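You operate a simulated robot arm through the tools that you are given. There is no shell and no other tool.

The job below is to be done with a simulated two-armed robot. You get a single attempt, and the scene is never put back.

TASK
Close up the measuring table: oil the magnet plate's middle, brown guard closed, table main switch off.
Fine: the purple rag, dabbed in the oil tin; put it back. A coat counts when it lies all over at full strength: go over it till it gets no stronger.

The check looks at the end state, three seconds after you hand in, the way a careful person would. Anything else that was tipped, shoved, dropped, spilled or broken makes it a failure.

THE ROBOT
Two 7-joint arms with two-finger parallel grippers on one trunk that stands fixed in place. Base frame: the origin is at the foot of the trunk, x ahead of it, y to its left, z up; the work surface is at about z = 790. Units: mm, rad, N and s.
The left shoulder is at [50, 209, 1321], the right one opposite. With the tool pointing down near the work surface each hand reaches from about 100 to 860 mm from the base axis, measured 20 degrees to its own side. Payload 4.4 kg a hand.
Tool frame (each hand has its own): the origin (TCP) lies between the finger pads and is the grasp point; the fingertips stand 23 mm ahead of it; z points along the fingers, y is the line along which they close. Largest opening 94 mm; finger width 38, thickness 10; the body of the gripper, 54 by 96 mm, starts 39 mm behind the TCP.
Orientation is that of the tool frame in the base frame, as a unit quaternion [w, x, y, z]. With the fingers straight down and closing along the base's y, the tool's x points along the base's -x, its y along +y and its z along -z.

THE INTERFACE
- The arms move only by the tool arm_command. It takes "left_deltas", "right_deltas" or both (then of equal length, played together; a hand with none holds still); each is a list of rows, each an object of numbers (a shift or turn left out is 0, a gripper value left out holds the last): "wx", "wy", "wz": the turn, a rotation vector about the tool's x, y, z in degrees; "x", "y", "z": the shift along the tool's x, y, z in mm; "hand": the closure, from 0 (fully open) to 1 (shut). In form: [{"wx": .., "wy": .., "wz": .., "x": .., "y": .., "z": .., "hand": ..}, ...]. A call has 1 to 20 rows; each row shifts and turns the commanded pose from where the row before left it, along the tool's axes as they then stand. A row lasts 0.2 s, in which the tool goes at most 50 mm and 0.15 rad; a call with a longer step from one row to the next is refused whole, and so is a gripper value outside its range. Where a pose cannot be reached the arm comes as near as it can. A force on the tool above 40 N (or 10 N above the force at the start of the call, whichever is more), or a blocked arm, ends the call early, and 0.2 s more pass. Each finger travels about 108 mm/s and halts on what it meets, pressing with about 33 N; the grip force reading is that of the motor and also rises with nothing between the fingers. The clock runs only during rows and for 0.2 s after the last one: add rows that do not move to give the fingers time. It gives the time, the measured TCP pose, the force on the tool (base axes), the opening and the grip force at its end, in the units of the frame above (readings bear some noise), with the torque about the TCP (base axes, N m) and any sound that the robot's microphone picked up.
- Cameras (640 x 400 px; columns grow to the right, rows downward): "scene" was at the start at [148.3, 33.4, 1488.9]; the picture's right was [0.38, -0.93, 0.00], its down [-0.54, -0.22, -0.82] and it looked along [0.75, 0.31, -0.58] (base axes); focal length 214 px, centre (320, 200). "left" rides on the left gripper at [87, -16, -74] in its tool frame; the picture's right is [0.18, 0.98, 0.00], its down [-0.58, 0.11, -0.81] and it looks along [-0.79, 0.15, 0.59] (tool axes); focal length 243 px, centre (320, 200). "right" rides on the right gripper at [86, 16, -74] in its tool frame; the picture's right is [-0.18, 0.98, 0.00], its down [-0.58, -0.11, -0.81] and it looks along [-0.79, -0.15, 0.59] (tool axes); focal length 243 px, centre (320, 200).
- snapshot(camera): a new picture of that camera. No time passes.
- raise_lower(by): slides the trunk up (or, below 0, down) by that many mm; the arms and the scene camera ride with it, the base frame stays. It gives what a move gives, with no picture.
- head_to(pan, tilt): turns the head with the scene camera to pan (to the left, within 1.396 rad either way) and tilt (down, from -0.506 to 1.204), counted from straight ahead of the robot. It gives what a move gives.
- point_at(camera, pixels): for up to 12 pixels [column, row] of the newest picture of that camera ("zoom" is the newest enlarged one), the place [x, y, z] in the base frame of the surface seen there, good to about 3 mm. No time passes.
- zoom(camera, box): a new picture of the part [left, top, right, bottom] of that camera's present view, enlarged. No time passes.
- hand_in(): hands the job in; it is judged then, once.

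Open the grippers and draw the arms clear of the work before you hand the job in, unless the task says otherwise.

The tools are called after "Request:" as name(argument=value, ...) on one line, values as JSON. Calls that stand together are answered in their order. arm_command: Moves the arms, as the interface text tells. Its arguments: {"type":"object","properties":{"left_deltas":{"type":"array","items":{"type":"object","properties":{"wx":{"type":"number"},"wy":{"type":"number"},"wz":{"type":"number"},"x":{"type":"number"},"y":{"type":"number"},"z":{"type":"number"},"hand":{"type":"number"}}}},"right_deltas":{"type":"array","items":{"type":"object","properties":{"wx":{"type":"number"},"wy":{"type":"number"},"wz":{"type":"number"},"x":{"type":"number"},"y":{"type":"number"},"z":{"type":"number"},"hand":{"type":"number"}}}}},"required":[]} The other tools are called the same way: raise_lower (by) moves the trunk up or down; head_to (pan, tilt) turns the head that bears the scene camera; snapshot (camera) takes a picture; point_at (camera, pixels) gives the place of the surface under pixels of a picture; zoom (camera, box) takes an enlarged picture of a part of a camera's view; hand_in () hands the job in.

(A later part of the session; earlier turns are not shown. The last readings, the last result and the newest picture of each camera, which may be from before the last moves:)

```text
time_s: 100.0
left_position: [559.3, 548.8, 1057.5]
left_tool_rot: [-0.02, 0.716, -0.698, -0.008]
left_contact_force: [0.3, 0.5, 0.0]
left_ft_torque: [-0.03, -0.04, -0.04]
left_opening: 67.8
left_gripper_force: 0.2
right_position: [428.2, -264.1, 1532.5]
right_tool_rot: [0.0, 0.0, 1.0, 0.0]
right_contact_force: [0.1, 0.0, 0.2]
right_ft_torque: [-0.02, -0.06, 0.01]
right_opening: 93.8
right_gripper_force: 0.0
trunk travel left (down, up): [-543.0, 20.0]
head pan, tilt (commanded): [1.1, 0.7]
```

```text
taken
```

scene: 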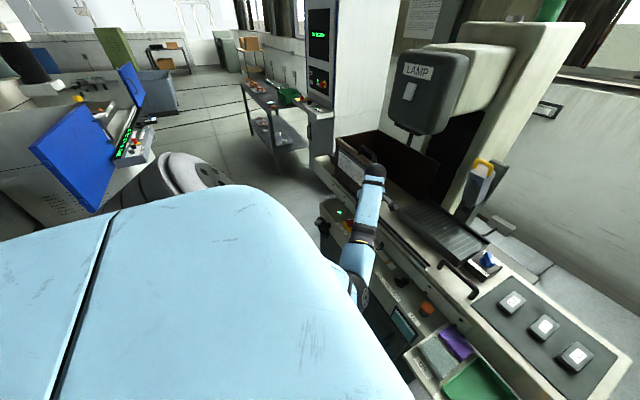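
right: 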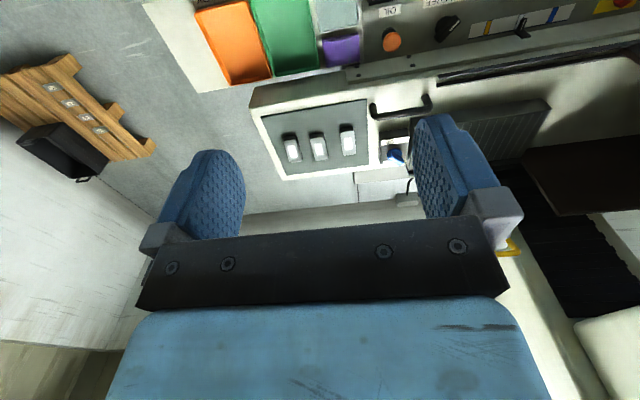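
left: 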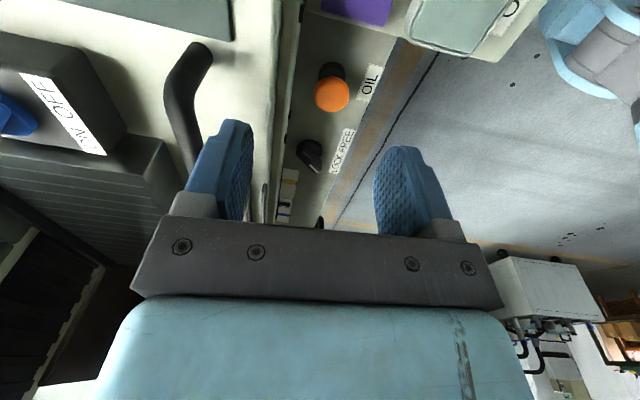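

Tracking is normal again at (559, 549, 1058). I'll swing inward to about (680, 300) staying extended, and from there raise the hand so the wrist limit pushes the elbow outward rather than into the torso.

Request:
arm_command(left_deltas=[{"x": 33, "y": -21}, {"x": 34, "y": -19}, {"x": 35, "y": -17}, {"x": 36, "y": -16}, {"x": 37, "y": -14}, {"x": 37, "y": -12}, {"x": 38, "y": -10}, {}])

Request:
arm_command(left_deltas=[{"z": -30}, {"z": -30}, {"z": -30}, {"z": -30}, {"z": -30}, {"z": -30}, {}])

Request:
head_to(pan=0.5, tilt=0.9)

Request:
snapshot(camera="scene")

```text
time_s: 102.0
left_position: [671.2, 349.7, 1053.9]
left_tool_rot: [-0.04, 0.729, -0.683, -0.027]
left_contact_force: [-0.4, 0.3, -0.2]
left_ft_torque: [0.03, 0.02, 0.01]
left_opening: 67.7
left_gripper_force: 0.1
right_position: [427.7, -265.0, 1532.9]
right_tool_rot: [0.0, 0.0, 1.0, 0.0]
right_contact_force: [0.2, 0.0, 0.6]
right_ft_torque: [-0.02, -0.05, -0.01]
right_opening: 94.0
right_gripper_force: 0.1
trunk travel left (down, up): [-543.0, 20.0]
head pan, tilt (commanded): [1.1, 0.7]
stopped in row 8 (left hand): the arm was blocked; the commanded pose is now the measured one
```

```text
time_s: 103.7
left_position: [666.7, 339.5, 1234.3]
left_tool_rot: [-0.041, 0.731, -0.68, -0.029]
left_contact_force: [0.1, 0.0, 0.6]
left_ft_torque: [0.01, 0.01, -0.03]
left_opening: 67.8
left_gripper_force: 0.0
right_position: [428.1, -265.7, 1531.9]
right_tool_rot: [0.001, 0.0, 1.0, 0.0]
right_contact_force: [-0.9, -0.2, -0.1]
right_ft_torque: [-0.02, -0.01, 0.02]
right_opening: 94.2
right_gripper_force: 0.0
trunk travel left (down, up): [-543.0, 20.0]
head pan, tilt (commanded): [1.1, 0.7]
```

```text
time_s: 104.7
left_position: [665.9, 338.5, 1234.4]
left_tool_rot: [-0.041, 0.73, -0.681, -0.029]
left_contact_force: [-0.2, 0.6, -0.3]
left_ft_torque: [-0.01, 0.0, -0.04]
left_opening: 67.8
left_gripper_force: 0.1
right_position: [428.6, -264.4, 1532.6]
right_tool_rot: [0.0, 0.0, 1.0, -0.001]
right_contact_force: [0.6, 0.3, 0.3]
right_ft_torque: [0.01, 0.03, 0.05]
right_opening: 93.7
right_gripper_force: 0.1
trunk travel left (down, up): [-543.0, 20.0]
head pan, tilt (commanded): [0.499, 0.901]
```

```text
taken
```

scene: 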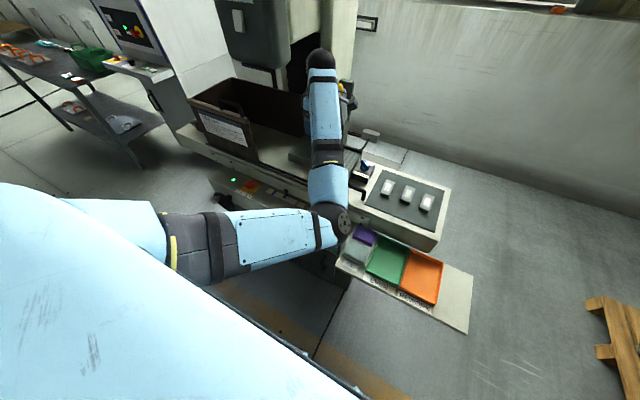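

The hand is at (666, 339, 1234) with good tracking. I'll measure the elbow (around (330,218)).

Request:
point_at(camera="scene", pixels=[[328, 222], [342, 218], [325, 185], [325, 140], [322, 80], [280, 235], [210, 240], [150, 240], [100, 215]])

```text
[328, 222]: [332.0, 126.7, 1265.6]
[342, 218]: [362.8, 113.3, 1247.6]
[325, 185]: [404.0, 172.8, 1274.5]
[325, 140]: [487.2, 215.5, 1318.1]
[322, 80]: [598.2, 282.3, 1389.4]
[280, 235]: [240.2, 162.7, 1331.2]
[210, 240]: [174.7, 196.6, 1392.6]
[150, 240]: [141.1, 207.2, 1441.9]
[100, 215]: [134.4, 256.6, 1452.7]
```

The elbow is now inner-low at (345, 140, 1240), clear of the torso. I square the orientation and move inward to (609, 120) at this height.

Request:
arm_command(left_deltas=[{"wx": -0.5, "wy": 2.9, "wz": 2.0}, {"wx": -0.5, "wy": 2.8, "wz": 2.0}, {"x": 30, "y": 7}, {"x": 30, "y": 7}, {"x": 30, "y": 7}, {"x": 30, "y": 7}, {"x": 30, "y": 7}, {"x": 30, "y": 7}, {"x": 30, "y": 7}, {}])

Request:
snapshot(camera="scene")

```text
time_s: 107.0
left_position: [698.8, 193.7, 1186.7]
left_tool_rot: [-0.027, 0.722, -0.691, -0.003]
left_contact_force: [-0.3, -0.8, -0.2]
left_ft_torque: [0.02, -0.02, 0.03]
left_opening: 67.7
left_gripper_force: 0.2
left hand out of reach, approached as far as the arm can: row 2, 3, 4, 5, 6, 7, 8, 9
right_position: [428.0, -265.6, 1533.7]
right_tool_rot: [0.0, 0.0, 1.0, 0.0]
right_contact_force: [0.3, -0.7, -0.5]
right_ft_torque: [0.02, -0.02, -0.03]
right_opening: 93.8
right_gripper_force: 0.1
trunk travel left (down, up): [-543.0, 20.0]
head pan, tilt (commanded): [0.499, 0.901]
stopped in row 10 (left hand): the arm was blocked; the commanded pose is now the measured one
```

```text
taken
```

scene: 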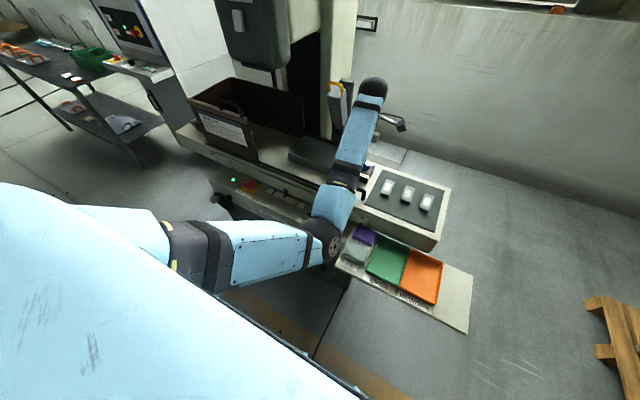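

The wrist is stuck again on another limit with the elbow inside. The leaning-hand approach from the original elbow-out posture is better understood, so I'll back out: swing the hand outward along the arc first.

Request:
arm_command(left_deltas=[{"x": -35, "y": 5}, {"x": -35, "y": 5}, {"x": -35, "y": 8}, {"x": -35, "y": 10}, {"x": -35, "y": 14}, {"x": -35, "y": 18}, {"x": -32, "y": 22}, {"x": -30, "y": 25}, {"x": -28, "y": 28}, {"x": -26, "y": 30}, {}])

Request:
snapshot(camera="scene")

```text
time_s: 109.5
left_position: [514.6, 504.9, 1194.3]
left_tool_rot: [-0.024, 0.721, -0.693, -0.002]
left_contact_force: [0.3, -0.3, -0.2]
left_ft_torque: [0.0, 0.0, 0.03]
left_opening: 67.8
left_gripper_force: 0.1
right_position: [428.9, -264.5, 1532.4]
right_tool_rot: [0.0, 0.0, 1.0, 0.0]
right_contact_force: [-0.1, -0.4, 0.0]
right_ft_torque: [0.0, -0.02, -0.03]
right_opening: 93.8
right_gripper_force: 0.0
trunk travel left (down, up): [-543.0, 20.0]
head pan, tilt (commanded): [0.499, 0.901]
```

```text
taken
```

scene: 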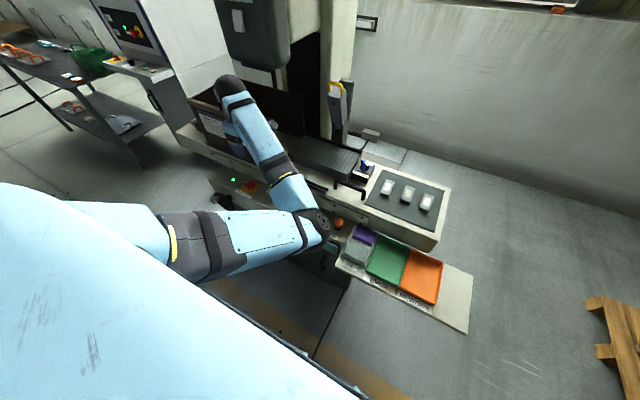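

The elbow is still inside. I'll reverse the earlier path: extend low at azimuth ~30°, then swing outward to (300, 798) so the elbow follows back to the outer side.

Request:
arm_command(left_deltas=[{"x": -2, "y": -9, "z": 21.4}, {"x": -2, "y": -9, "z": 21.4}, {"x": -2, "y": -9, "z": 21.4}, {"x": -2, "y": -9, "z": 21.4}, {"x": -2, "y": -9, "z": 21.4}, {"x": -2, "y": -9, "z": 21.4}, {"x": -2, "y": -9, "z": 21.4}, {"x": -2, "y": -9, "z": 21.4}, {"x": -2, "y": -9, "z": 21.4}, {"x": -2, "y": -9, "z": 21.4}, {}])

Request:
snapshot(camera="scene")

```text
time_s: 111.8
left_position: [614.0, 539.0, 983.1]
left_tool_rot: [-0.025, 0.721, -0.693, -0.002]
left_contact_force: [-0.6, 0.3, -0.6]
left_ft_torque: [0.01, 0.02, -0.01]
left_opening: 67.8
left_gripper_force: 0.1
right_position: [427.8, -265.5, 1531.9]
right_tool_rot: [0.0, 0.0, 1.0, 0.0]
right_contact_force: [-0.2, -0.2, 0.2]
right_ft_torque: [0.01, 0.0, 0.0]
right_opening: 94.2
right_gripper_force: 0.0
trunk travel left (down, up): [-543.0, 20.0]
head pan, tilt (commanded): [0.499, 0.901]
```

```text
taken
```

scene: 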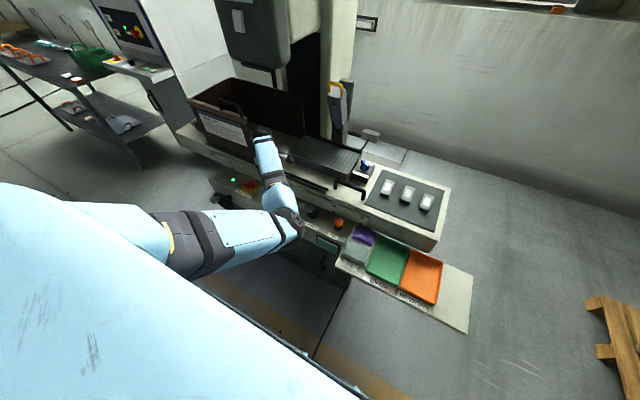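

At (614, 539, 983). Now the outward arc back to about (310, 805).

Request:
arm_command(left_deltas=[{"x": -32.5, "y": 21.8}, {"x": -31.2, "y": 23.6}, {"x": -29.6, "y": 25.5}, {"x": -28, "y": 27.3}, {"x": -26.3, "y": 29}, {"x": -24.4, "y": 30.4}, {"x": -22.6, "y": 32}, {"x": -20.6, "y": 33.2}, {"x": -18.5, "y": 34.4}, {"x": -16.3, "y": 35.5}, {}])

Request:
head_to(pan=1.3, tilt=0.5)

Request:
snapshot(camera="scene")

```text
time_s: 114.2
left_position: [312.2, 775.3, 982.4]
left_tool_rot: [-0.025, 0.721, -0.693, -0.001]
left_contact_force: [0.4, 0.4, 0.2]
left_ft_torque: [0.0, 0.01, -0.01]
left_opening: 67.9
left_gripper_force: 0.1
right_position: [428.6, -264.5, 1532.3]
right_tool_rot: [0.001, 0.0, 1.0, 0.0]
right_contact_force: [0.8, 0.5, 0.0]
right_ft_torque: [-0.01, -0.01, 0.02]
right_opening: 93.8
right_gripper_force: 0.1
trunk travel left (down, up): [-543.0, 20.0]
head pan, tilt (commanded): [0.499, 0.901]
```

```text
time_s: 115.4
left_position: [314.0, 775.3, 981.8]
left_tool_rot: [-0.024, 0.721, -0.693, -0.001]
left_contact_force: [0.1, 0.8, 0.2]
left_ft_torque: [0.0, -0.01, -0.03]
left_opening: 67.6
left_gripper_force: 0.0
right_position: [427.9, -264.3, 1532.1]
right_tool_rot: [0.0, 0.0, 1.0, 0.0]
right_contact_force: [-0.1, 0.6, 0.1]
right_ft_torque: [-0.02, 0.03, 0.0]
right_opening: 94.1
right_gripper_force: 0.1
trunk travel left (down, up): [-543.0, 20.0]
head pan, tilt (commanded): [1.3, 0.499]
```

```text
taken
```

scene: 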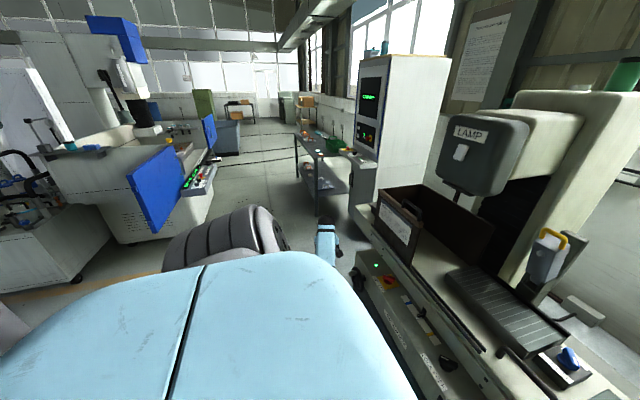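

The hand is at (314, 775, 982). I raise it about 560 mm and look at where the elbow goes.

Request:
arm_command(left_deltas=[{"z": -40}, {"z": -40}, {"z": -40}, {"z": -40}, {"z": -40}, {"z": -40}, {"z": -40}, {"z": -40}, {"z": -40}, {"z": -40}, {"z": -40}, {"z": -40}, {"z": -40}, {"z": -40}, {}])

Request:
snapshot(camera="scene")

```text
time_s: 118.6
left_position: [295.0, 753.5, 1541.4]
left_tool_rot: [-0.024, 0.721, -0.693, -0.001]
left_contact_force: [-0.6, -0.4, 0.3]
left_ft_torque: [0.01, -0.01, 0.04]
left_opening: 67.6
left_gripper_force: 0.1
right_position: [428.9, -263.9, 1532.0]
right_tool_rot: [0.0, 0.001, 1.0, 0.0]
right_contact_force: [-0.4, -0.5, -0.8]
right_ft_torque: [-0.01, 0.02, 0.0]
right_opening: 93.9
right_gripper_force: 0.1
trunk travel left (down, up): [-543.0, 20.0]
head pan, tilt (commanded): [1.3, 0.499]
```

```text
taken
```

scene: 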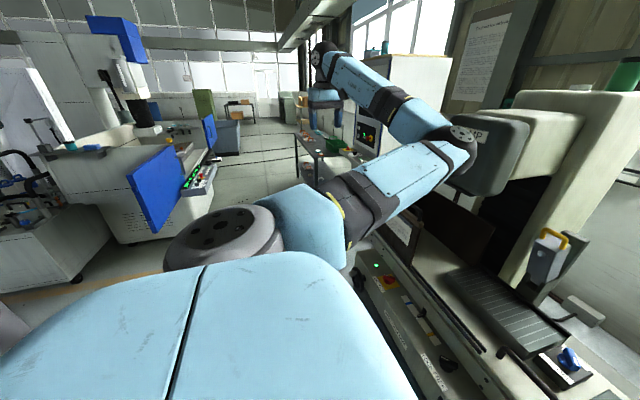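

Now the elbow is on the inner, higher side at pixel (465,150). I'll measure it.

Request:
point_at(camera="scene", pixels=[[462, 150], [440, 165], [465, 130], [430, 120], [380, 90], [325, 55], [400, 180], [350, 200], [290, 215]])

```text
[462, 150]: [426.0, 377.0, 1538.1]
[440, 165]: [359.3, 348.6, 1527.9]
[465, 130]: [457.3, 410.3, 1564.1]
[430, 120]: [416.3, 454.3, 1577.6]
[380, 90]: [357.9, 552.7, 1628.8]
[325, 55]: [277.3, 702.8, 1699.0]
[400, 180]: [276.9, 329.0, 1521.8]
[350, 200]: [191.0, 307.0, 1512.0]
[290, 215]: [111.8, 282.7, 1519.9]
```

The elbow is at (425, 395, 1535) — az 26°, like the right arm's working posture. I'll move the hand inward at this safe height and watch.

Request:
arm_command(left_deltas=[{"x": 33, "y": -20}, {"x": 33, "y": -20}, {"x": 33, "y": -20}, {"x": 33, "y": -20}, {"x": 35, "y": -15}, {"x": 35, "y": -15}, {"x": 35, "y": -10}, {"x": 35, "y": -10}, {}])

Request:
snapshot(camera="scene")

```text
time_s: 120.6
left_position: [436.7, 495.1, 1537.4]
left_tool_rot: [-0.024, 0.721, -0.692, -0.001]
left_contact_force: [0.2, -0.8, -0.1]
left_ft_torque: [0.01, 0.01, -0.02]
left_opening: 67.6
left_gripper_force: 0.2
left hand out of reach, approached as far as the arm can: row 8
right_position: [428.6, -263.1, 1531.8]
right_tool_rot: [0.001, 0.001, 1.0, 0.0]
right_contact_force: [0.0, -0.8, -0.5]
right_ft_torque: [0.01, 0.04, -0.01]
right_opening: 93.9
right_gripper_force: 0.1
trunk travel left (down, up): [-543.0, 20.0]
head pan, tilt (commanded): [1.3, 0.499]
```

```text
taken
```

scene: 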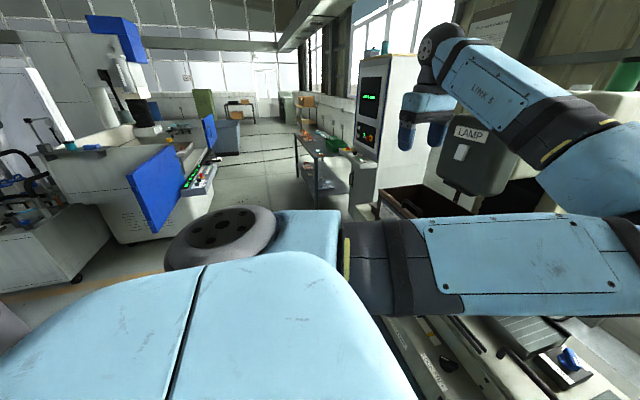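

The elbow has gone far inside with the forearm pointing outward. I'll look from another head angle to measure the elbow before deciding.

Request:
head_to(pan=0.7, tilt=0.3)

Request:
snapshot(camera="scene")

Request:
point_at(camera="scene", pixels=[[100, 100], [200, 200], [300, 200], [400, 200], [350, 150], [250, 100], [450, 250], [500, 200], [420, 300], [320, 260], [200, 280], [520, 280]])

```text
time_s: 121.6
left_position: [436.1, 493.6, 1537.1]
left_tool_rot: [-0.025, 0.721, -0.693, -0.003]
left_contact_force: [0.8, 0.2, -0.2]
left_ft_torque: [-0.01, -0.02, 0.04]
left_opening: 67.8
left_gripper_force: 0.0
right_position: [427.4, -265.0, 1532.1]
right_tool_rot: [0.0, 0.0, 1.0, 0.0]
right_contact_force: [-0.3, 0.0, 0.2]
right_ft_torque: [0.02, -0.01, -0.01]
right_opening: 93.9
right_gripper_force: 0.1
trunk travel left (down, up): [-543.0, 20.0]
head pan, tilt (commanded): [0.7, 0.3]
```

```text
taken
```

scene: 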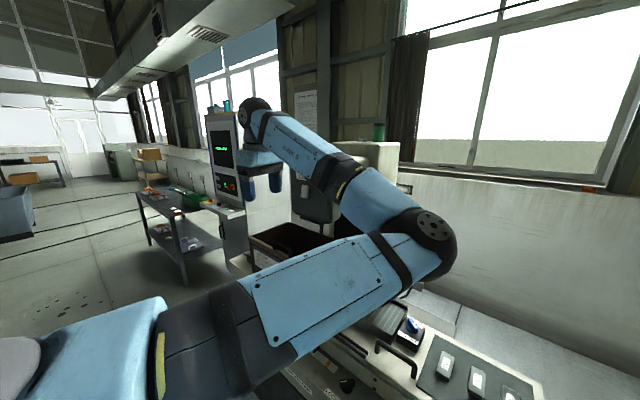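

```text
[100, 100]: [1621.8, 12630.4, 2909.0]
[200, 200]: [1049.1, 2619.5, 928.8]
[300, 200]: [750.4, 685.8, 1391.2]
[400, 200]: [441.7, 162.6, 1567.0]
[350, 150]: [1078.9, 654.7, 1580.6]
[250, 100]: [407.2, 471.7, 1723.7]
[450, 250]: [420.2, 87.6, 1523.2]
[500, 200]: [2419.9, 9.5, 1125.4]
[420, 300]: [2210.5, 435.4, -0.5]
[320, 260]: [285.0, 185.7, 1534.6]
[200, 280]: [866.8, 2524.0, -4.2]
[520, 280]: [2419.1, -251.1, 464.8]
```

The elbow is at (440, 125, 1535), az −12° — where a good posture wants it, only the forearm points outward. I'll try swinging the forearm around this elbow through the straight-arm pose to the inner side, at a height clear of everything.

Request:
arm_command(left_deltas=[{"x": 13.8, "y": -35.4, "z": 6}, {"x": 13.8, "y": -35.4, "z": 6}, {"x": 13.8, "y": -35.4, "z": 6}, {"x": 13.8, "y": -35.4, "z": 6}, {"x": 13.8, "y": -35.4, "z": 6}, {"x": 25.4, "y": -25.4, "z": 6}, {"x": 25.4, "y": -25.4, "z": 6}, {"x": 25.4, "y": -25.4, "z": 6}, {"x": 25.4, "y": -25.4, "z": 6}, {"x": 25.4, "y": -25.4, "z": 6}, {}])

Request:
snapshot(camera="scene")

```text
time_s: 124.0
left_position: [754.4, 339.7, 1478.7]
left_tool_rot: [-0.025, 0.721, -0.693, -0.001]
left_contact_force: [-0.3, -0.2, 0.2]
left_ft_torque: [-0.03, -0.03, 0.04]
left_opening: 67.6
left_gripper_force: 0.1
left hand out of reach, approached as far as the arm can: row 1, 2, 3, 7
right_position: [428.3, -265.3, 1532.5]
right_tool_rot: [0.0, 0.0, 1.0, -0.001]
right_contact_force: [1.2, 0.5, -0.5]
right_ft_torque: [0.03, 0.03, -0.03]
right_opening: 94.2
right_gripper_force: 0.0
trunk travel left (down, up): [-543.0, 20.0]
head pan, tilt (commanded): [0.7, 0.3]
```

```text
taken
```

scene: 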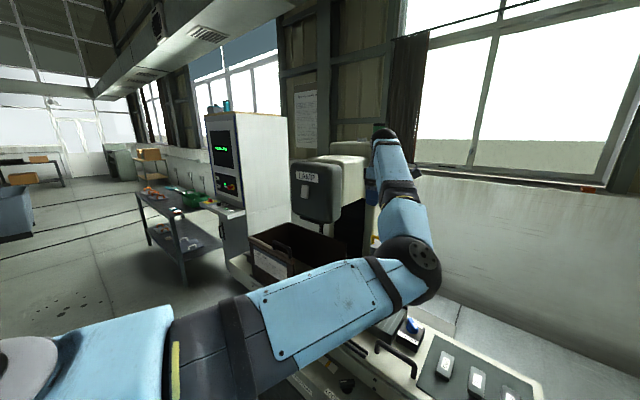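

The forearm is opening out; hand at (754, 340, 1479). I continue around toward straight and beyond (−y).

Request:
arm_command(left_deltas=[{"x": 35, "y": -10, "z": 3}, {"x": 35, "y": -10, "z": 3}, {"x": 35, "y": -8, "z": 3}, {"x": 35, "y": -5, "z": 3}, {"x": 35, "y": 0}, {"x": 35, "y": 5}, {"x": 35, "y": 10}, {"x": 35, "y": 15}, {}])

Request:
snapshot(camera="scene")

```text
time_s: 126.0
left_position: [802.1, 61.8, 1455.3]
left_tool_rot: [-0.024, 0.721, -0.693, -0.003]
left_contact_force: [-0.5, 0.0, -0.3]
left_ft_torque: [-0.01, 0.01, -0.01]
left_opening: 67.7
left_gripper_force: 0.1
left hand out of reach, approached as far as the arm can: row 3, 5, 6, 7, 8
right_position: [429.0, -265.0, 1532.6]
right_tool_rot: [-0.001, 0.0, 1.0, 0.0]
right_contact_force: [-0.2, 0.4, -0.7]
right_ft_torque: [0.01, 0.02, -0.01]
right_opening: 94.3
right_gripper_force: 0.0
trunk travel left (down, up): [-543.0, 20.0]
head pan, tilt (commanded): [0.7, 0.3]
```

```text
taken
```

scene: 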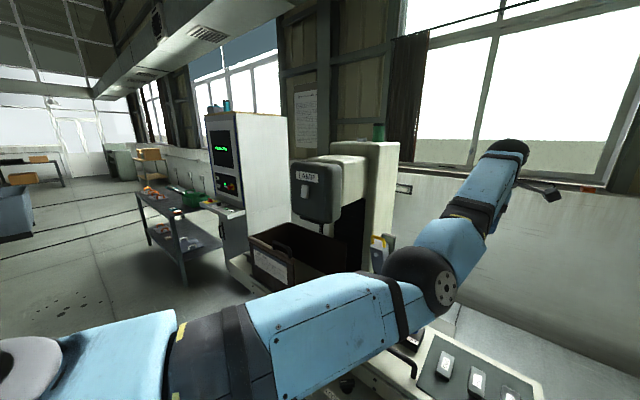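

Nearly straight now at (802, 62, 1455). I carry on inward while retracting a bit, to see if the elbow bends to the outer side.

Request:
arm_command(left_deltas=[{"x": 25, "y": 20, "z": 3}, {"x": 25, "y": 22, "z": 3}, {"x": 20, "y": 25, "z": 3}, {"x": 10, "y": 30, "z": 3}, {}])

Request:
snapshot(camera="scene")

Request:
point_at(camera="scene", pixels=[[440, 280], [415, 275], [450, 290], [470, 225], [510, 150], [380, 310], [300, 330], [200, 350]])

```text
time_s: 127.2
left_position: [778.6, -22.5, 1441.8]
left_tool_rot: [-0.024, 0.72, -0.693, -0.003]
left_contact_force: [-0.3, -0.5, 0.6]
left_ft_torque: [-0.03, -0.01, -0.01]
left_opening: 67.6
left_gripper_force: 0.0
left hand out of reach, approached as far as the arm can: row 1, 2, 3, 4
right_position: [428.2, -265.2, 1532.9]
right_tool_rot: [0.0, 0.0, 1.0, 0.0]
right_contact_force: [0.0, 1.1, -0.3]
right_ft_torque: [-0.02, 0.01, 0.04]
right_opening: 93.8
right_gripper_force: 0.0
trunk travel left (down, up): [-543.0, 20.0]
head pan, tilt (commanded): [0.7, 0.3]
```

```text
taken
```

scene: 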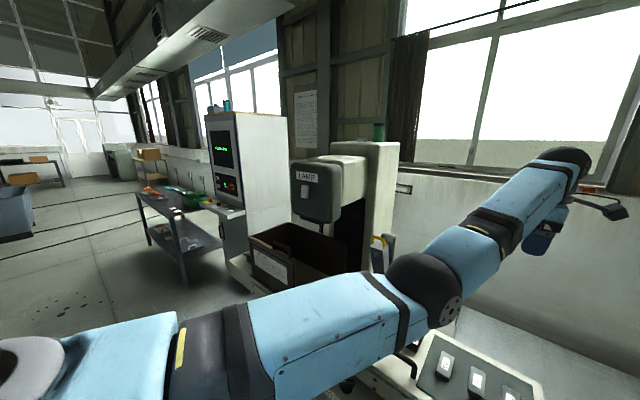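

```text
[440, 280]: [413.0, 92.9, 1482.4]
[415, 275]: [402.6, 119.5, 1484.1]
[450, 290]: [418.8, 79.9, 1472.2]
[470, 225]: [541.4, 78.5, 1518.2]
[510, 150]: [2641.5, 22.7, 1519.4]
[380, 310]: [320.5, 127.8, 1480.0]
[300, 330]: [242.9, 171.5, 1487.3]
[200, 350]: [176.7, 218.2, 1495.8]
```

The forearm has crossed to the inner side of the elbow. I now retract (−x) to see whether it folds correctly.

Request:
arm_command(left_deltas=[{"x": 5, "y": 30}, {"x": 5, "y": 30}, {"x": 5, "y": 30}, {"x": 5, "y": 30}, {}])

Request:
snapshot(camera="scene")

Request:
point_at(camera="scene", pixels=[[440, 280], [415, 275], [450, 290], [470, 225], [510, 150], [380, 310], [300, 330], [430, 260]])

```text
time_s: 128.4
left_position: [777.7, -23.5, 1442.3]
left_tool_rot: [-0.024, 0.721, -0.692, -0.002]
left_contact_force: [0.3, -0.5, -0.4]
left_ft_torque: [-0.01, 0.02, 0.02]
left_opening: 67.9
left_gripper_force: 0.0
left hand out of reach, approached as far as the arm can: row 1, 2, 3, 4
right_position: [428.1, -264.5, 1533.2]
right_tool_rot: [0.0, 0.0, 1.0, 0.0]
right_contact_force: [0.6, -0.4, -0.4]
right_ft_torque: [-0.01, 0.0, 0.0]
right_opening: 94.1
right_gripper_force: 0.1
trunk travel left (down, up): [-543.0, 20.0]
head pan, tilt (commanded): [0.7, 0.3]
```

```text
taken
```

scene: 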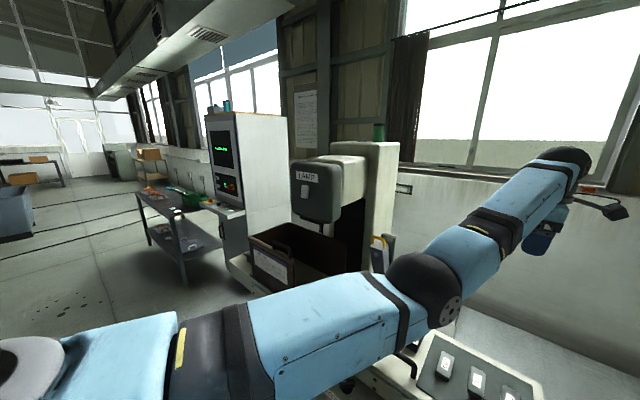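

```text
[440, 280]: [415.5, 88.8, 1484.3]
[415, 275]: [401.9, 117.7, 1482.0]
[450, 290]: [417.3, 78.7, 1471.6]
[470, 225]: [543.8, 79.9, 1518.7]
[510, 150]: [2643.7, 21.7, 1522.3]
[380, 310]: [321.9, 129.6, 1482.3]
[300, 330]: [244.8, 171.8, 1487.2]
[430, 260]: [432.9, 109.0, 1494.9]
```

It refuses to fold here. A better lever: pushing the wrist's yaw joint past its limit forces the forearm direction to swivel. I'll go back to about (680, 330, 1480) in free space first.

Request:
arm_command(left_deltas=[{"x": -30, "y": -5}, {"x": -35, "y": 0}, {"x": -35, "y": 0}, {"x": -35, "y": 5}, {"x": -35, "y": 10}, {"x": -35, "y": 15}, {"x": -35, "y": 15}, {"x": -35, "y": 20}, {"x": -35, "y": 20}, {"x": -35, "y": 20}, {}])

Request:
snapshot(camera="scene")

```text
time_s: 130.8
left_position: [750.2, 324.3, 1446.6]
left_tool_rot: [-0.024, 0.721, -0.693, -0.002]
left_contact_force: [0.2, -0.4, 0.3]
left_ft_torque: [-0.01, -0.01, 0.02]
left_opening: 67.7
left_gripper_force: 0.1
left hand out of reach, approached as far as the arm can: row 1, 2, 3, 4, 5, 6, 7, 8, 9
right_position: [428.1, -265.3, 1532.6]
right_tool_rot: [0.0, 0.0, 1.0, 0.0]
right_contact_force: [-0.7, 1.2, 0.4]
right_ft_torque: [-0.01, -0.01, -0.03]
right_opening: 93.7
right_gripper_force: 0.1
trunk travel left (down, up): [-543.0, 20.0]
head pan, tilt (commanded): [0.7, 0.3]
```

```text
taken
```

scene: 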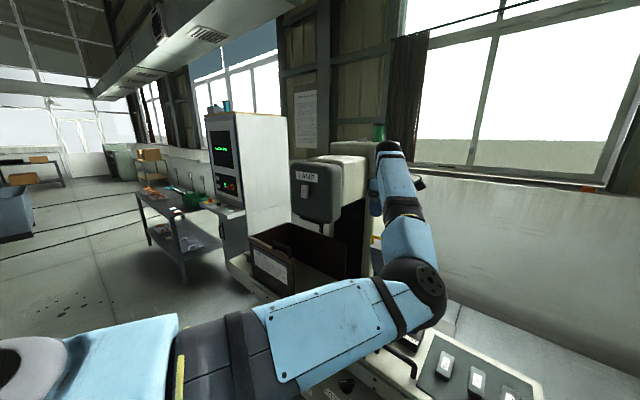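

At (750, 324, 1447). I retract to x≈600 for clearance, then start turning the hand positively about its axis to push the wrist joint.

Request:
arm_command(left_deltas=[{"y": 30}, {"y": 30}, {"y": 30}, {"y": 30}, {"y": 30}, {}])

Request:
arm_command(left_deltas=[{"wz": 8.2}, {"wz": 8.2}, {"wz": 8.2}, {"wz": 8.2}, {"wz": 8.2}, {"wz": 8.2}, {"wz": 8.2}, {"wz": 8.2}, {"wz": 8.2}, {"wz": 8.2}, {"wz": 8.2}, {"wz": 8.2}, {"wz": 8.2}, {"wz": 8.2}])

Request:
snapshot(camera="scene")

```text
time_s: 132.2
left_position: [693.7, 392.7, 1429.1]
left_tool_rot: [-0.026, 0.721, -0.693, -0.002]
left_contact_force: [-0.9, 0.7, -0.1]
left_ft_torque: [0.01, -0.02, -0.01]
left_opening: 67.8
left_gripper_force: 0.0
left hand out of reach, approached as far as the arm can: row 1, 2, 3, 4, 5
right_position: [427.7, -265.9, 1531.7]
right_tool_rot: [0.0, 0.0, 1.0, 0.0]
right_contact_force: [-0.2, 0.4, 0.2]
right_ft_torque: [-0.01, -0.01, 0.02]
right_opening: 94.2
right_gripper_force: 0.2
trunk travel left (down, up): [-543.0, 20.0]
head pan, tilt (commanded): [0.7, 0.3]
```

```text
time_s: 135.2
left_position: [693.3, 392.8, 1426.5]
left_tool_rot: [0.012, 0.196, 0.98, 0.021]
left_contact_force: [0.7, 0.0, -0.5]
left_ft_torque: [-0.02, 0.0, -0.02]
left_opening: 67.7
left_gripper_force: 0.0
right_position: [427.1, -264.9, 1532.4]
right_tool_rot: [0.0, 0.0, 1.0, 0.0]
right_contact_force: [0.9, 0.1, 0.0]
right_ft_torque: [-0.02, 0.03, 0.0]
right_opening: 94.1
right_gripper_force: 0.2
trunk travel left (down, up): [-543.0, 20.0]
head pan, tilt (commanded): [0.7, 0.3]
```

```text
taken
```

scene: 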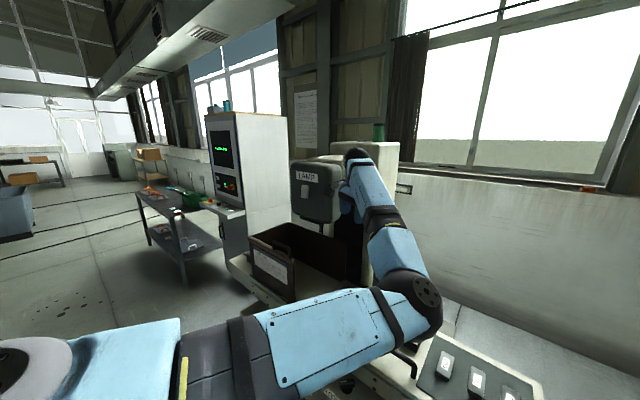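

No yaw limit yet (115° turned). I continue turning the same way, to reach the joint's limit and push the forearm around.

Request:
arm_command(left_deltas=[{"wz": 8.2}, {"wz": 8.2}, {"wz": 8.2}, {"wz": 8.2}, {"wz": 8.2}, {"wz": 8.2}, {"wz": 8.2}, {"wz": 8.2}, {"wz": 8.2}, {"wz": 8.2}, {"wz": 8.2}, {"wz": 8.2}, {"wz": 8.2}, {"wz": 8.2}])

Request:
snapshot(camera="scene")

```text
time_s: 138.2
left_position: [759.1, 369.9, 1412.4]
left_tool_rot: [-0.011, 0.93, 0.366, 0.021]
left_contact_force: [0.3, 0.5, -0.2]
left_ft_torque: [-0.02, 0.03, -0.02]
left_opening: 67.7
left_gripper_force: 0.1
left hand out of reach, approached as far as the arm can: row 13, 14
right_position: [429.8, -264.1, 1530.4]
right_tool_rot: [-0.001, 0.0, 1.0, 0.0]
right_contact_force: [-0.7, -0.4, 0.1]
right_ft_torque: [0.01, 0.0, -0.01]
right_opening: 94.0
right_gripper_force: 0.0
trunk travel left (down, up): [-543.0, 20.0]
head pan, tilt (commanded): [0.7, 0.3]
```

```text
taken
```

scene: 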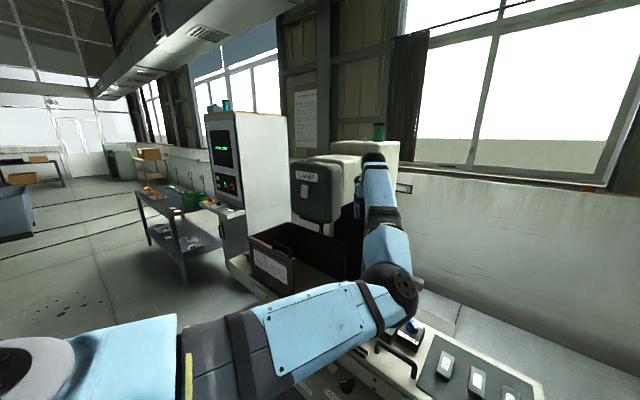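

The yaw limit is reached and is now moving the elbow outward (elbow at (390,290)). Before pushing more, I move the hand 100 mm toward −y for clearance from the lamp.

Request:
arm_command(left_deltas=[{"x": -16, "y": 19}, {"x": -16, "y": 19}, {"x": -16, "y": 19}, {"x": -16, "y": 19}, {}])

Request:
arm_command(left_deltas=[{"wz": 8.2}, {"wz": 8.2}, {"wz": 8.2}, {"wz": 8.2}, {"wz": 8.2}, {}])

Request:
snapshot(camera="scene")

```text
time_s: 139.4
left_position: [771.5, 274.6, 1407.7]
left_tool_rot: [-0.012, 0.932, 0.363, 0.021]
left_contact_force: [0.1, 1.0, -0.2]
left_ft_torque: [-0.01, 0.0, 0.01]
left_opening: 67.9
left_gripper_force: 0.0
left hand out of reach, approached as far as the arm can: row 4
right_position: [428.2, -266.1, 1532.5]
right_tool_rot: [0.0, 0.0, 1.0, 0.0]
right_contact_force: [-0.8, 0.4, 0.6]
right_ft_torque: [-0.01, 0.01, 0.01]
right_opening: 94.0
right_gripper_force: 0.2
trunk travel left (down, up): [-543.0, 20.0]
head pan, tilt (commanded): [0.7, 0.3]
```

```text
time_s: 140.8
left_position: [830.2, 251.5, 1386.2]
left_tool_rot: [-0.02, 1.0, 0.014, 0.016]
left_contact_force: [0.0, -0.7, -0.4]
left_ft_torque: [0.03, -0.03, 0.03]
left_opening: 67.8
left_gripper_force: 0.1
left hand out of reach, approached as far as the arm can: row 2, 3, 4
right_position: [427.9, -267.2, 1531.5]
right_tool_rot: [0.0, 0.0, 1.0, 0.0]
right_contact_force: [0.8, -0.6, -0.5]
right_ft_torque: [0.04, 0.0, 0.0]
right_opening: 94.2
right_gripper_force: 0.2
trunk travel left (down, up): [-543.0, 20.0]
head pan, tilt (commanded): [0.7, 0.3]
```

```text
taken
```

scene: 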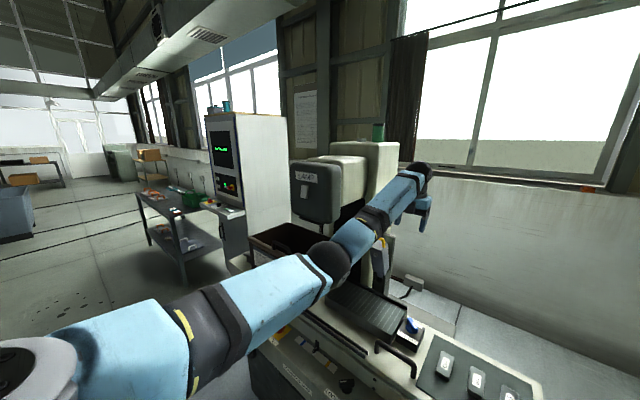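

The arm is now nearly straight with the elbow back outside (330,265). I retract inward (−x, −y) so the forearm folds to the inner side.

Request:
arm_command(left_deltas=[{"x": -20, "y": 30}, {"x": -20, "y": 30}, {"x": -25, "y": 30}, {"x": -25, "y": 30}, {"x": -30, "y": 25}, {"x": -30, "y": 20}, {}])

Request:
snapshot(camera="scene")

```text
time_s: 142.4
left_position: [685.4, 83.6, 1377.3]
left_tool_rot: [-0.019, 1.0, 0.014, 0.016]
left_contact_force: [0.4, -0.1, -0.2]
left_ft_torque: [-0.02, 0.04, 0.03]
left_opening: 67.6
left_gripper_force: 0.1
right_position: [429.7, -264.1, 1532.2]
right_tool_rot: [0.0, 0.0, 1.0, 0.0]
right_contact_force: [0.2, -0.2, -0.4]
right_ft_torque: [0.02, -0.02, 0.0]
right_opening: 93.9
right_gripper_force: 0.0
trunk travel left (down, up): [-543.0, 20.0]
head pan, tilt (commanded): [0.7, 0.3]
```

```text
taken
```

scene: 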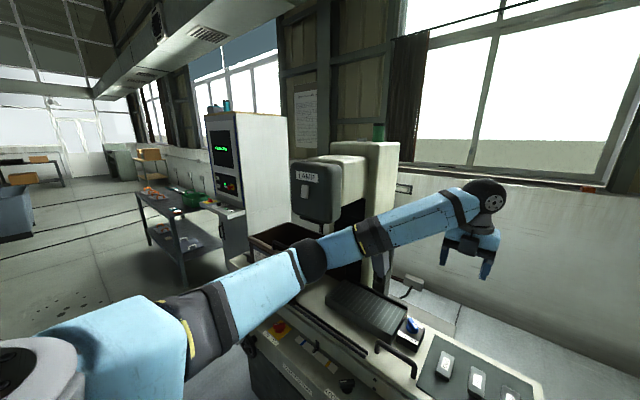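

The left arm is now in the good posture: hand at (685, 84, 1377) with no reach complaint. I back to x≈600, turn the hand −90° (so it closes along x), then lower the trunk.

Request:
arm_command(left_deltas=[{"x": -28, "z": -14}, {"x": -28, "z": -14}, {"x": -28, "z": -14}, {"wz": -8.2}, {"wz": -8.2}, {"wz": -8.2}, {"wz": -8.2}, {"wz": -8.2}, {"wz": -8.2}, {"wz": -8.2}, {"wz": -8.2}, {"wz": -8.2}, {"wz": -8.2}, {"wz": -8.2}, {}])

Request:
raise_lower(by=-440)

Request:
head_to(pan=0.1, tilt=0.5)

Request:
snapshot(camera="scene")

```text
time_s: 145.6
left_position: [599.3, 80.9, 1416.0]
left_tool_rot: [-0.001, 0.695, 0.719, 0.025]
left_contact_force: [-0.2, 0.1, -0.9]
left_ft_torque: [0.0, 0.03, 0.0]
left_opening: 67.4
left_gripper_force: 0.0
right_position: [427.5, -265.6, 1533.4]
right_tool_rot: [0.0, 0.0, 1.0, 0.0]
right_contact_force: [0.3, -0.1, 0.3]
right_ft_torque: [-0.01, 0.02, -0.01]
right_opening: 93.9
right_gripper_force: 0.1
trunk travel left (down, up): [-543.0, 20.0]
head pan, tilt (commanded): [0.7, 0.3]
```

```text
refused: -440 is not a number from -400 to 400
```

```text
time_s: 146.6
left_position: [600.3, 81.5, 1415.5]
left_tool_rot: [-0.001, 0.695, 0.718, 0.025]
left_contact_force: [-0.7, -0.1, 0.1]
left_ft_torque: [0.03, -0.01, -0.01]
left_opening: 67.7
left_gripper_force: 0.1
right_position: [428.1, -265.0, 1532.3]
right_tool_rot: [0.0, 0.0, 1.0, 0.0]
right_contact_force: [0.0, 0.6, 0.0]
right_ft_torque: [0.0, 0.01, -0.02]
right_opening: 93.9
right_gripper_force: 0.0
trunk travel left (down, up): [-543.0, 20.0]
head pan, tilt (commanded): [0.099, 0.499]
```

```text
taken
```

scene: 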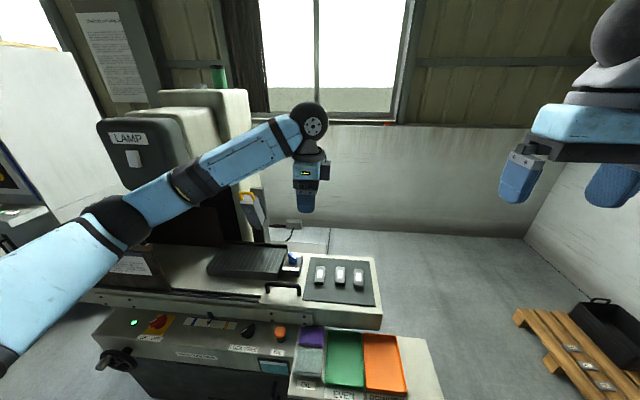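

Good posture. I lower the trunk by 400 (hand goes to z≈1016 over the rag area).

Request:
raise_lower(by=-400)

Request:
snapshot(camera="left")

Request:
snapshot(camera="scene")

```text
time_s: 150.4
left_position: [599.6, 81.3, 1016.0]
left_tool_rot: [-0.002, 0.695, 0.719, 0.025]
left_contact_force: [0.4, 0.8, -0.5]
left_ft_torque: [0.0, 0.02, -0.01]
left_opening: 67.6
left_gripper_force: 0.0
right_position: [427.1, -265.2, 1132.8]
right_tool_rot: [0.0, 0.0, 1.0, 0.0]
right_contact_force: [-0.1, -0.4, 0.1]
right_ft_torque: [-0.01, 0.03, 0.0]
right_opening: 94.2
right_gripper_force: 0.1
trunk travel left (down, up): [-143.0, 420.0]
head pan, tilt (commanded): [0.099, 0.499]
```

```text
taken
```

left: 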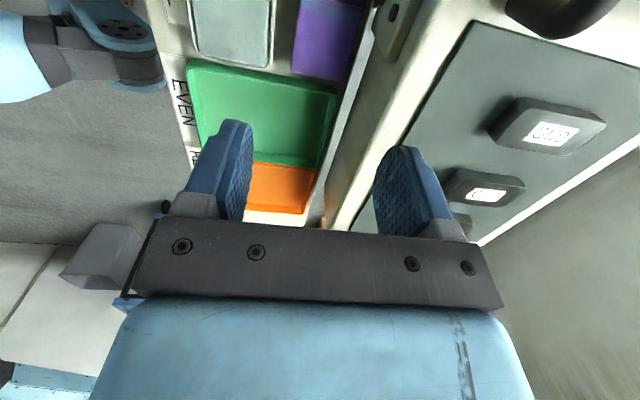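

```text
taken
```

scene: 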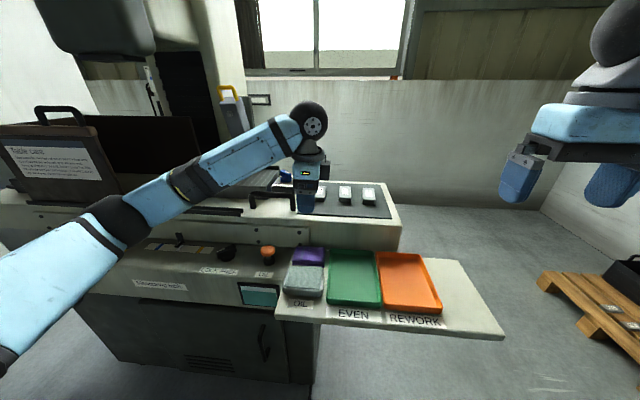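

Hand at (600, 81, 1016), closing along x. I tilt it 35° (fingers leaning toward +y, camera on top), as the same lean will be needed to reach the plate, and shift to x=610, y=85.

Request:
arm_command(left_deltas=[{"wx": 0.5, "wy": 8.2, "wz": 0.5}, {"wx": 0.5, "wy": 8.2, "wz": 0.5}, {"wx": 0.5, "wy": 8.2, "wz": 0.5}, {"wx": 0.4, "wy": 8.2, "wz": 0.4}, {}])

Request:
snapshot(camera="left")

```text
time_s: 151.6
left_position: [598.7, 81.2, 1013.5]
left_tool_rot: [-0.217, 0.672, 0.677, 0.208]
left_contact_force: [-1.1, -0.1, -0.2]
left_ft_torque: [0.0, 0.03, -0.01]
left_opening: 67.7
left_gripper_force: 0.1
right_position: [428.2, -265.2, 1132.7]
right_tool_rot: [0.0, -0.001, 1.0, 0.0]
right_contact_force: [-0.5, 0.2, 0.3]
right_ft_torque: [0.02, -0.03, 0.02]
right_opening: 93.9
right_gripper_force: 0.0
trunk travel left (down, up): [-143.0, 420.0]
head pan, tilt (commanded): [0.099, 0.499]
```

```text
taken
```

left: 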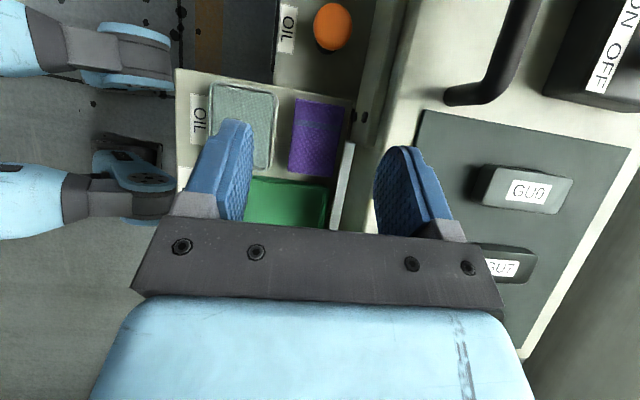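

The lean matches the target. Before taking the rag I'll test the plate reach with the same lean: yaw about vertical by −45°, then move above the plate's middle at z≈1080.

Request:
arm_command(left_deltas=[{"wx": -4.3, "wz": 6.14}, {"wx": -4.3, "wz": 6.14}, {"wx": -4.3, "wz": 6.14}, {"wx": -4.3, "wz": 6.14}, {"wx": -4.3, "wz": 6.14}, {"wx": -4.3, "wz": 6.14}, {}])

Request:
arm_command(left_deltas=[{"x": 34.3, "y": -4.3, "z": 16.6}, {"x": 34.3, "y": -4.3, "z": 16.6}, {"x": 34.3, "y": -4.3, "z": 16.6}, {"x": 34.3, "y": -4.3, "z": 16.6}, {"x": 34.3, "y": -4.3, "z": 16.6}, {"x": 34.3, "y": -4.3, "z": 16.6}, {"x": 34.3, "y": -4.3, "z": 16.6}, {"x": 34.3, "y": -4.3, "z": 16.6}, {"x": 34.3, "y": -4.3, "z": 16.6}, {"x": 34.3, "y": -4.3, "z": 16.6}, {"x": 34.3, "y": -4.3, "z": 16.6}, {}])

Request:
snapshot(camera="left")

Request:
snapshot(camera="scene")

```text
time_s: 153.2
left_position: [598.2, 81.9, 1015.6]
left_tool_rot: [-0.117, 0.881, 0.369, 0.273]
left_contact_force: [-0.7, 0.1, 0.2]
left_ft_torque: [0.0, 0.02, -0.03]
left_opening: 67.8
left_gripper_force: 0.2
right_position: [428.0, -264.5, 1132.6]
right_tool_rot: [0.0, -0.001, 1.0, -0.001]
right_contact_force: [0.5, -0.1, 0.0]
right_ft_torque: [0.0, 0.02, -0.02]
right_opening: 94.0
right_gripper_force: 0.0
trunk travel left (down, up): [-143.0, 420.0]
head pan, tilt (commanded): [0.099, 0.499]
```

```text
time_s: 155.8
left_position: [855.3, 411.6, 1079.4]
left_tool_rot: [-0.118, 0.88, 0.369, 0.273]
left_contact_force: [-0.9, 0.6, -0.1]
left_ft_torque: [0.02, 0.02, 0.0]
left_opening: 67.7
left_gripper_force: 0.1
right_position: [428.5, -265.6, 1132.9]
right_tool_rot: [0.0, 0.0, 1.0, 0.0]
right_contact_force: [0.2, -0.1, 0.2]
right_ft_torque: [0.01, 0.03, -0.01]
right_opening: 94.0
right_gripper_force: 0.0
trunk travel left (down, up): [-143.0, 420.0]
head pan, tilt (commanded): [0.099, 0.499]
```

```text
taken
```

left: 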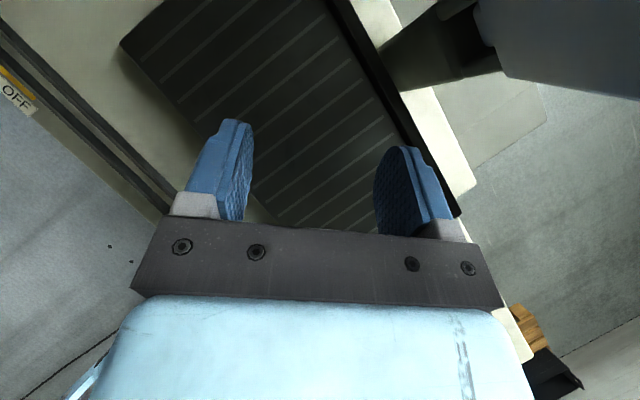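

```text
taken
```

scene: 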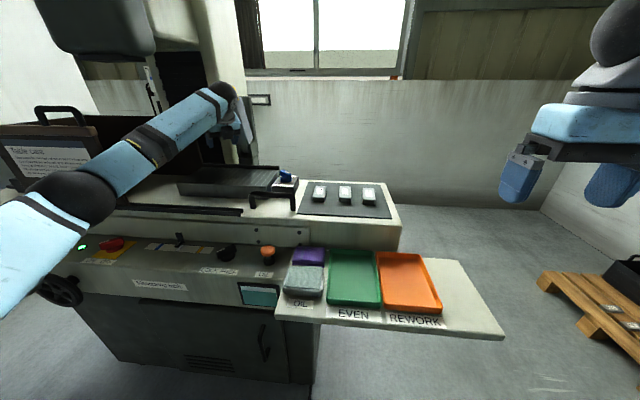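

The plate middle is reachable with this lean: TCP (855, 412, 1079), no complaints. I test lowering to z≈995 (fingertips ~20 mm above the plate) and look at the plate surface closely from here.

Request:
arm_command(left_deltas=[{"x": -16, "z": 22.8}, {"x": -16, "z": 22.8}, {"x": -16, "z": 22.8}, {}])

Request:
zoom(camera="left", box=[110, 0, 460, 220])

```text
time_s: 156.8
left_position: [856.1, 411.7, 997.6]
left_tool_rot: [-0.117, 0.88, 0.369, 0.274]
left_contact_force: [-0.4, -0.1, 0.3]
left_ft_torque: [0.02, 0.03, 0.0]
left_opening: 67.8
left_gripper_force: 0.1
right_position: [427.0, -265.6, 1131.6]
right_tool_rot: [0.0, 0.0, 1.0, 0.0]
right_contact_force: [0.1, 0.5, -0.1]
right_ft_torque: [0.03, -0.01, 0.0]
right_opening: 94.1
right_gripper_force: 0.0
trunk travel left (down, up): [-143.0, 420.0]
head pan, tilt (commanded): [0.099, 0.499]
```

```text
1.82 times, centred on (285, 110) of left
```

zoom: 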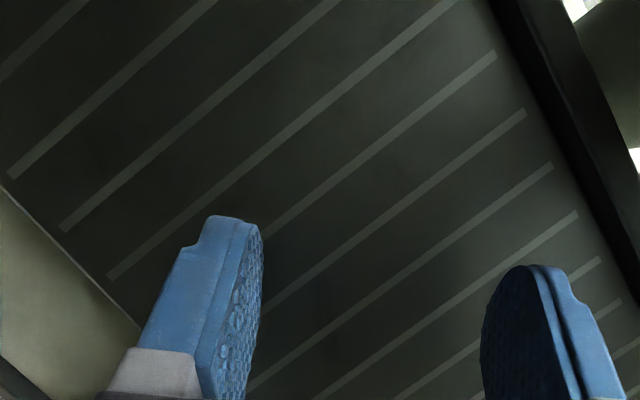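

No marked zone is visible; the middle of the strips is what to cover. I return along the same path to above the rag and undo the 45° yaw.

Request:
arm_command(left_deltas=[{"x": 16, "z": -22.8}, {"x": 16, "z": -22.8}, {"x": 16, "z": -22.8}, {"x": -34.3, "y": 4.3, "z": -16.6}, {"x": -34.3, "y": 4.3, "z": -16.6}, {"x": -34.3, "y": 4.3, "z": -16.6}, {"x": -34.3, "y": 4.3, "z": -16.6}, {"x": -34.3, "y": 4.3, "z": -16.6}, {"x": -34.3, "y": 4.3, "z": -16.6}, {"x": -34.3, "y": 4.3, "z": -16.6}, {"x": -34.3, "y": 4.3, "z": -16.6}, {"x": -34.3, "y": 4.3, "z": -16.6}, {"x": -34.3, "y": 4.3, "z": -16.6}, {"x": -34.3, "y": 4.3, "z": -16.6}, {}])

Request:
arm_command(left_deltas=[{"wx": 4.3, "wz": -6.14}, {"wx": 4.3, "wz": -6.14}, {"wx": 4.3, "wz": -6.14}, {"wx": 4.3, "wz": -6.14}, {"wx": 4.3, "wz": -6.14}, {"wx": 4.3, "wz": -6.14}, {}])

```text
time_s: 160.0
left_position: [597.6, 82.5, 1018.2]
left_tool_rot: [-0.117, 0.88, 0.37, 0.273]
left_contact_force: [-0.1, -0.5, 0.0]
left_ft_torque: [0.0, 0.0, 0.02]
left_opening: 67.6
left_gripper_force: 0.2
right_position: [427.7, -264.0, 1132.9]
right_tool_rot: [0.0, -0.001, 1.0, 0.0]
right_contact_force: [-0.1, -0.6, -0.6]
right_ft_torque: [0.01, 0.0, 0.01]
right_opening: 94.0
right_gripper_force: 0.0
trunk travel left (down, up): [-143.0, 420.0]
head pan, tilt (commanded): [0.099, 0.499]
```

```text
time_s: 161.6
left_position: [599.9, 81.7, 1016.6]
left_tool_rot: [-0.216, 0.672, 0.677, 0.208]
left_contact_force: [-0.7, 0.1, -0.6]
left_ft_torque: [0.0, -0.02, -0.01]
left_opening: 67.7
left_gripper_force: 0.0
right_position: [427.9, -265.1, 1132.4]
right_tool_rot: [0.001, 0.0, 1.0, 0.0]
right_contact_force: [-1.1, 0.6, -0.2]
right_ft_torque: [-0.03, 0.01, 0.0]
right_opening: 94.0
right_gripper_force: 0.1
trunk travel left (down, up): [-143.0, 420.0]
head pan, tilt (commanded): [0.099, 0.499]
```

Back above the rag at (600, 82, 1016). I descend to z≈880 at (610, 85) and check alignment with the left camera.

Request:
arm_command(left_deltas=[{"x": -18.9, "y": 2.5, "z": 28.3}, {"x": -18.9, "y": 2.5, "z": 28.3}, {"x": -18.9, "y": 2.5, "z": 28.3}, {"x": -18.9, "y": 2.5, "z": 28.3}, {}])

Request:
snapshot(camera="left")

Request:
zoom(camera="scene", box=[230, 180, 390, 320])

```text
time_s: 162.8
left_position: [607.7, 85.6, 879.3]
left_tool_rot: [-0.216, 0.672, 0.677, 0.208]
left_contact_force: [0.2, -0.5, -0.4]
left_ft_torque: [-0.02, 0.01, 0.0]
left_opening: 67.7
left_gripper_force: 0.1
right_position: [427.9, -264.5, 1132.1]
right_tool_rot: [0.0, 0.0, 1.0, 0.0]
right_contact_force: [0.2, 0.5, 1.0]
right_ft_torque: [-0.01, 0.0, -0.01]
right_opening: 94.1
right_gripper_force: 0.1
trunk travel left (down, up): [-143.0, 420.0]
head pan, tilt (commanded): [0.099, 0.499]
```

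```text
taken
```

left: 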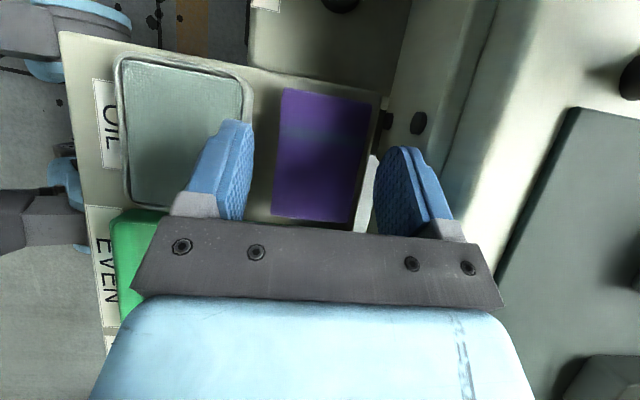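

```text
2.86 times, centred on (310, 250) of scene
```

zoom: 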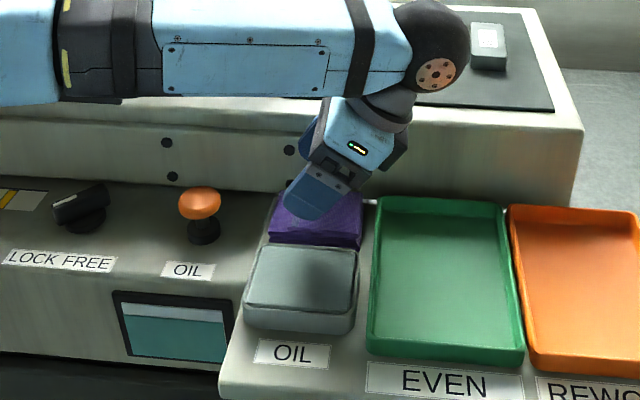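

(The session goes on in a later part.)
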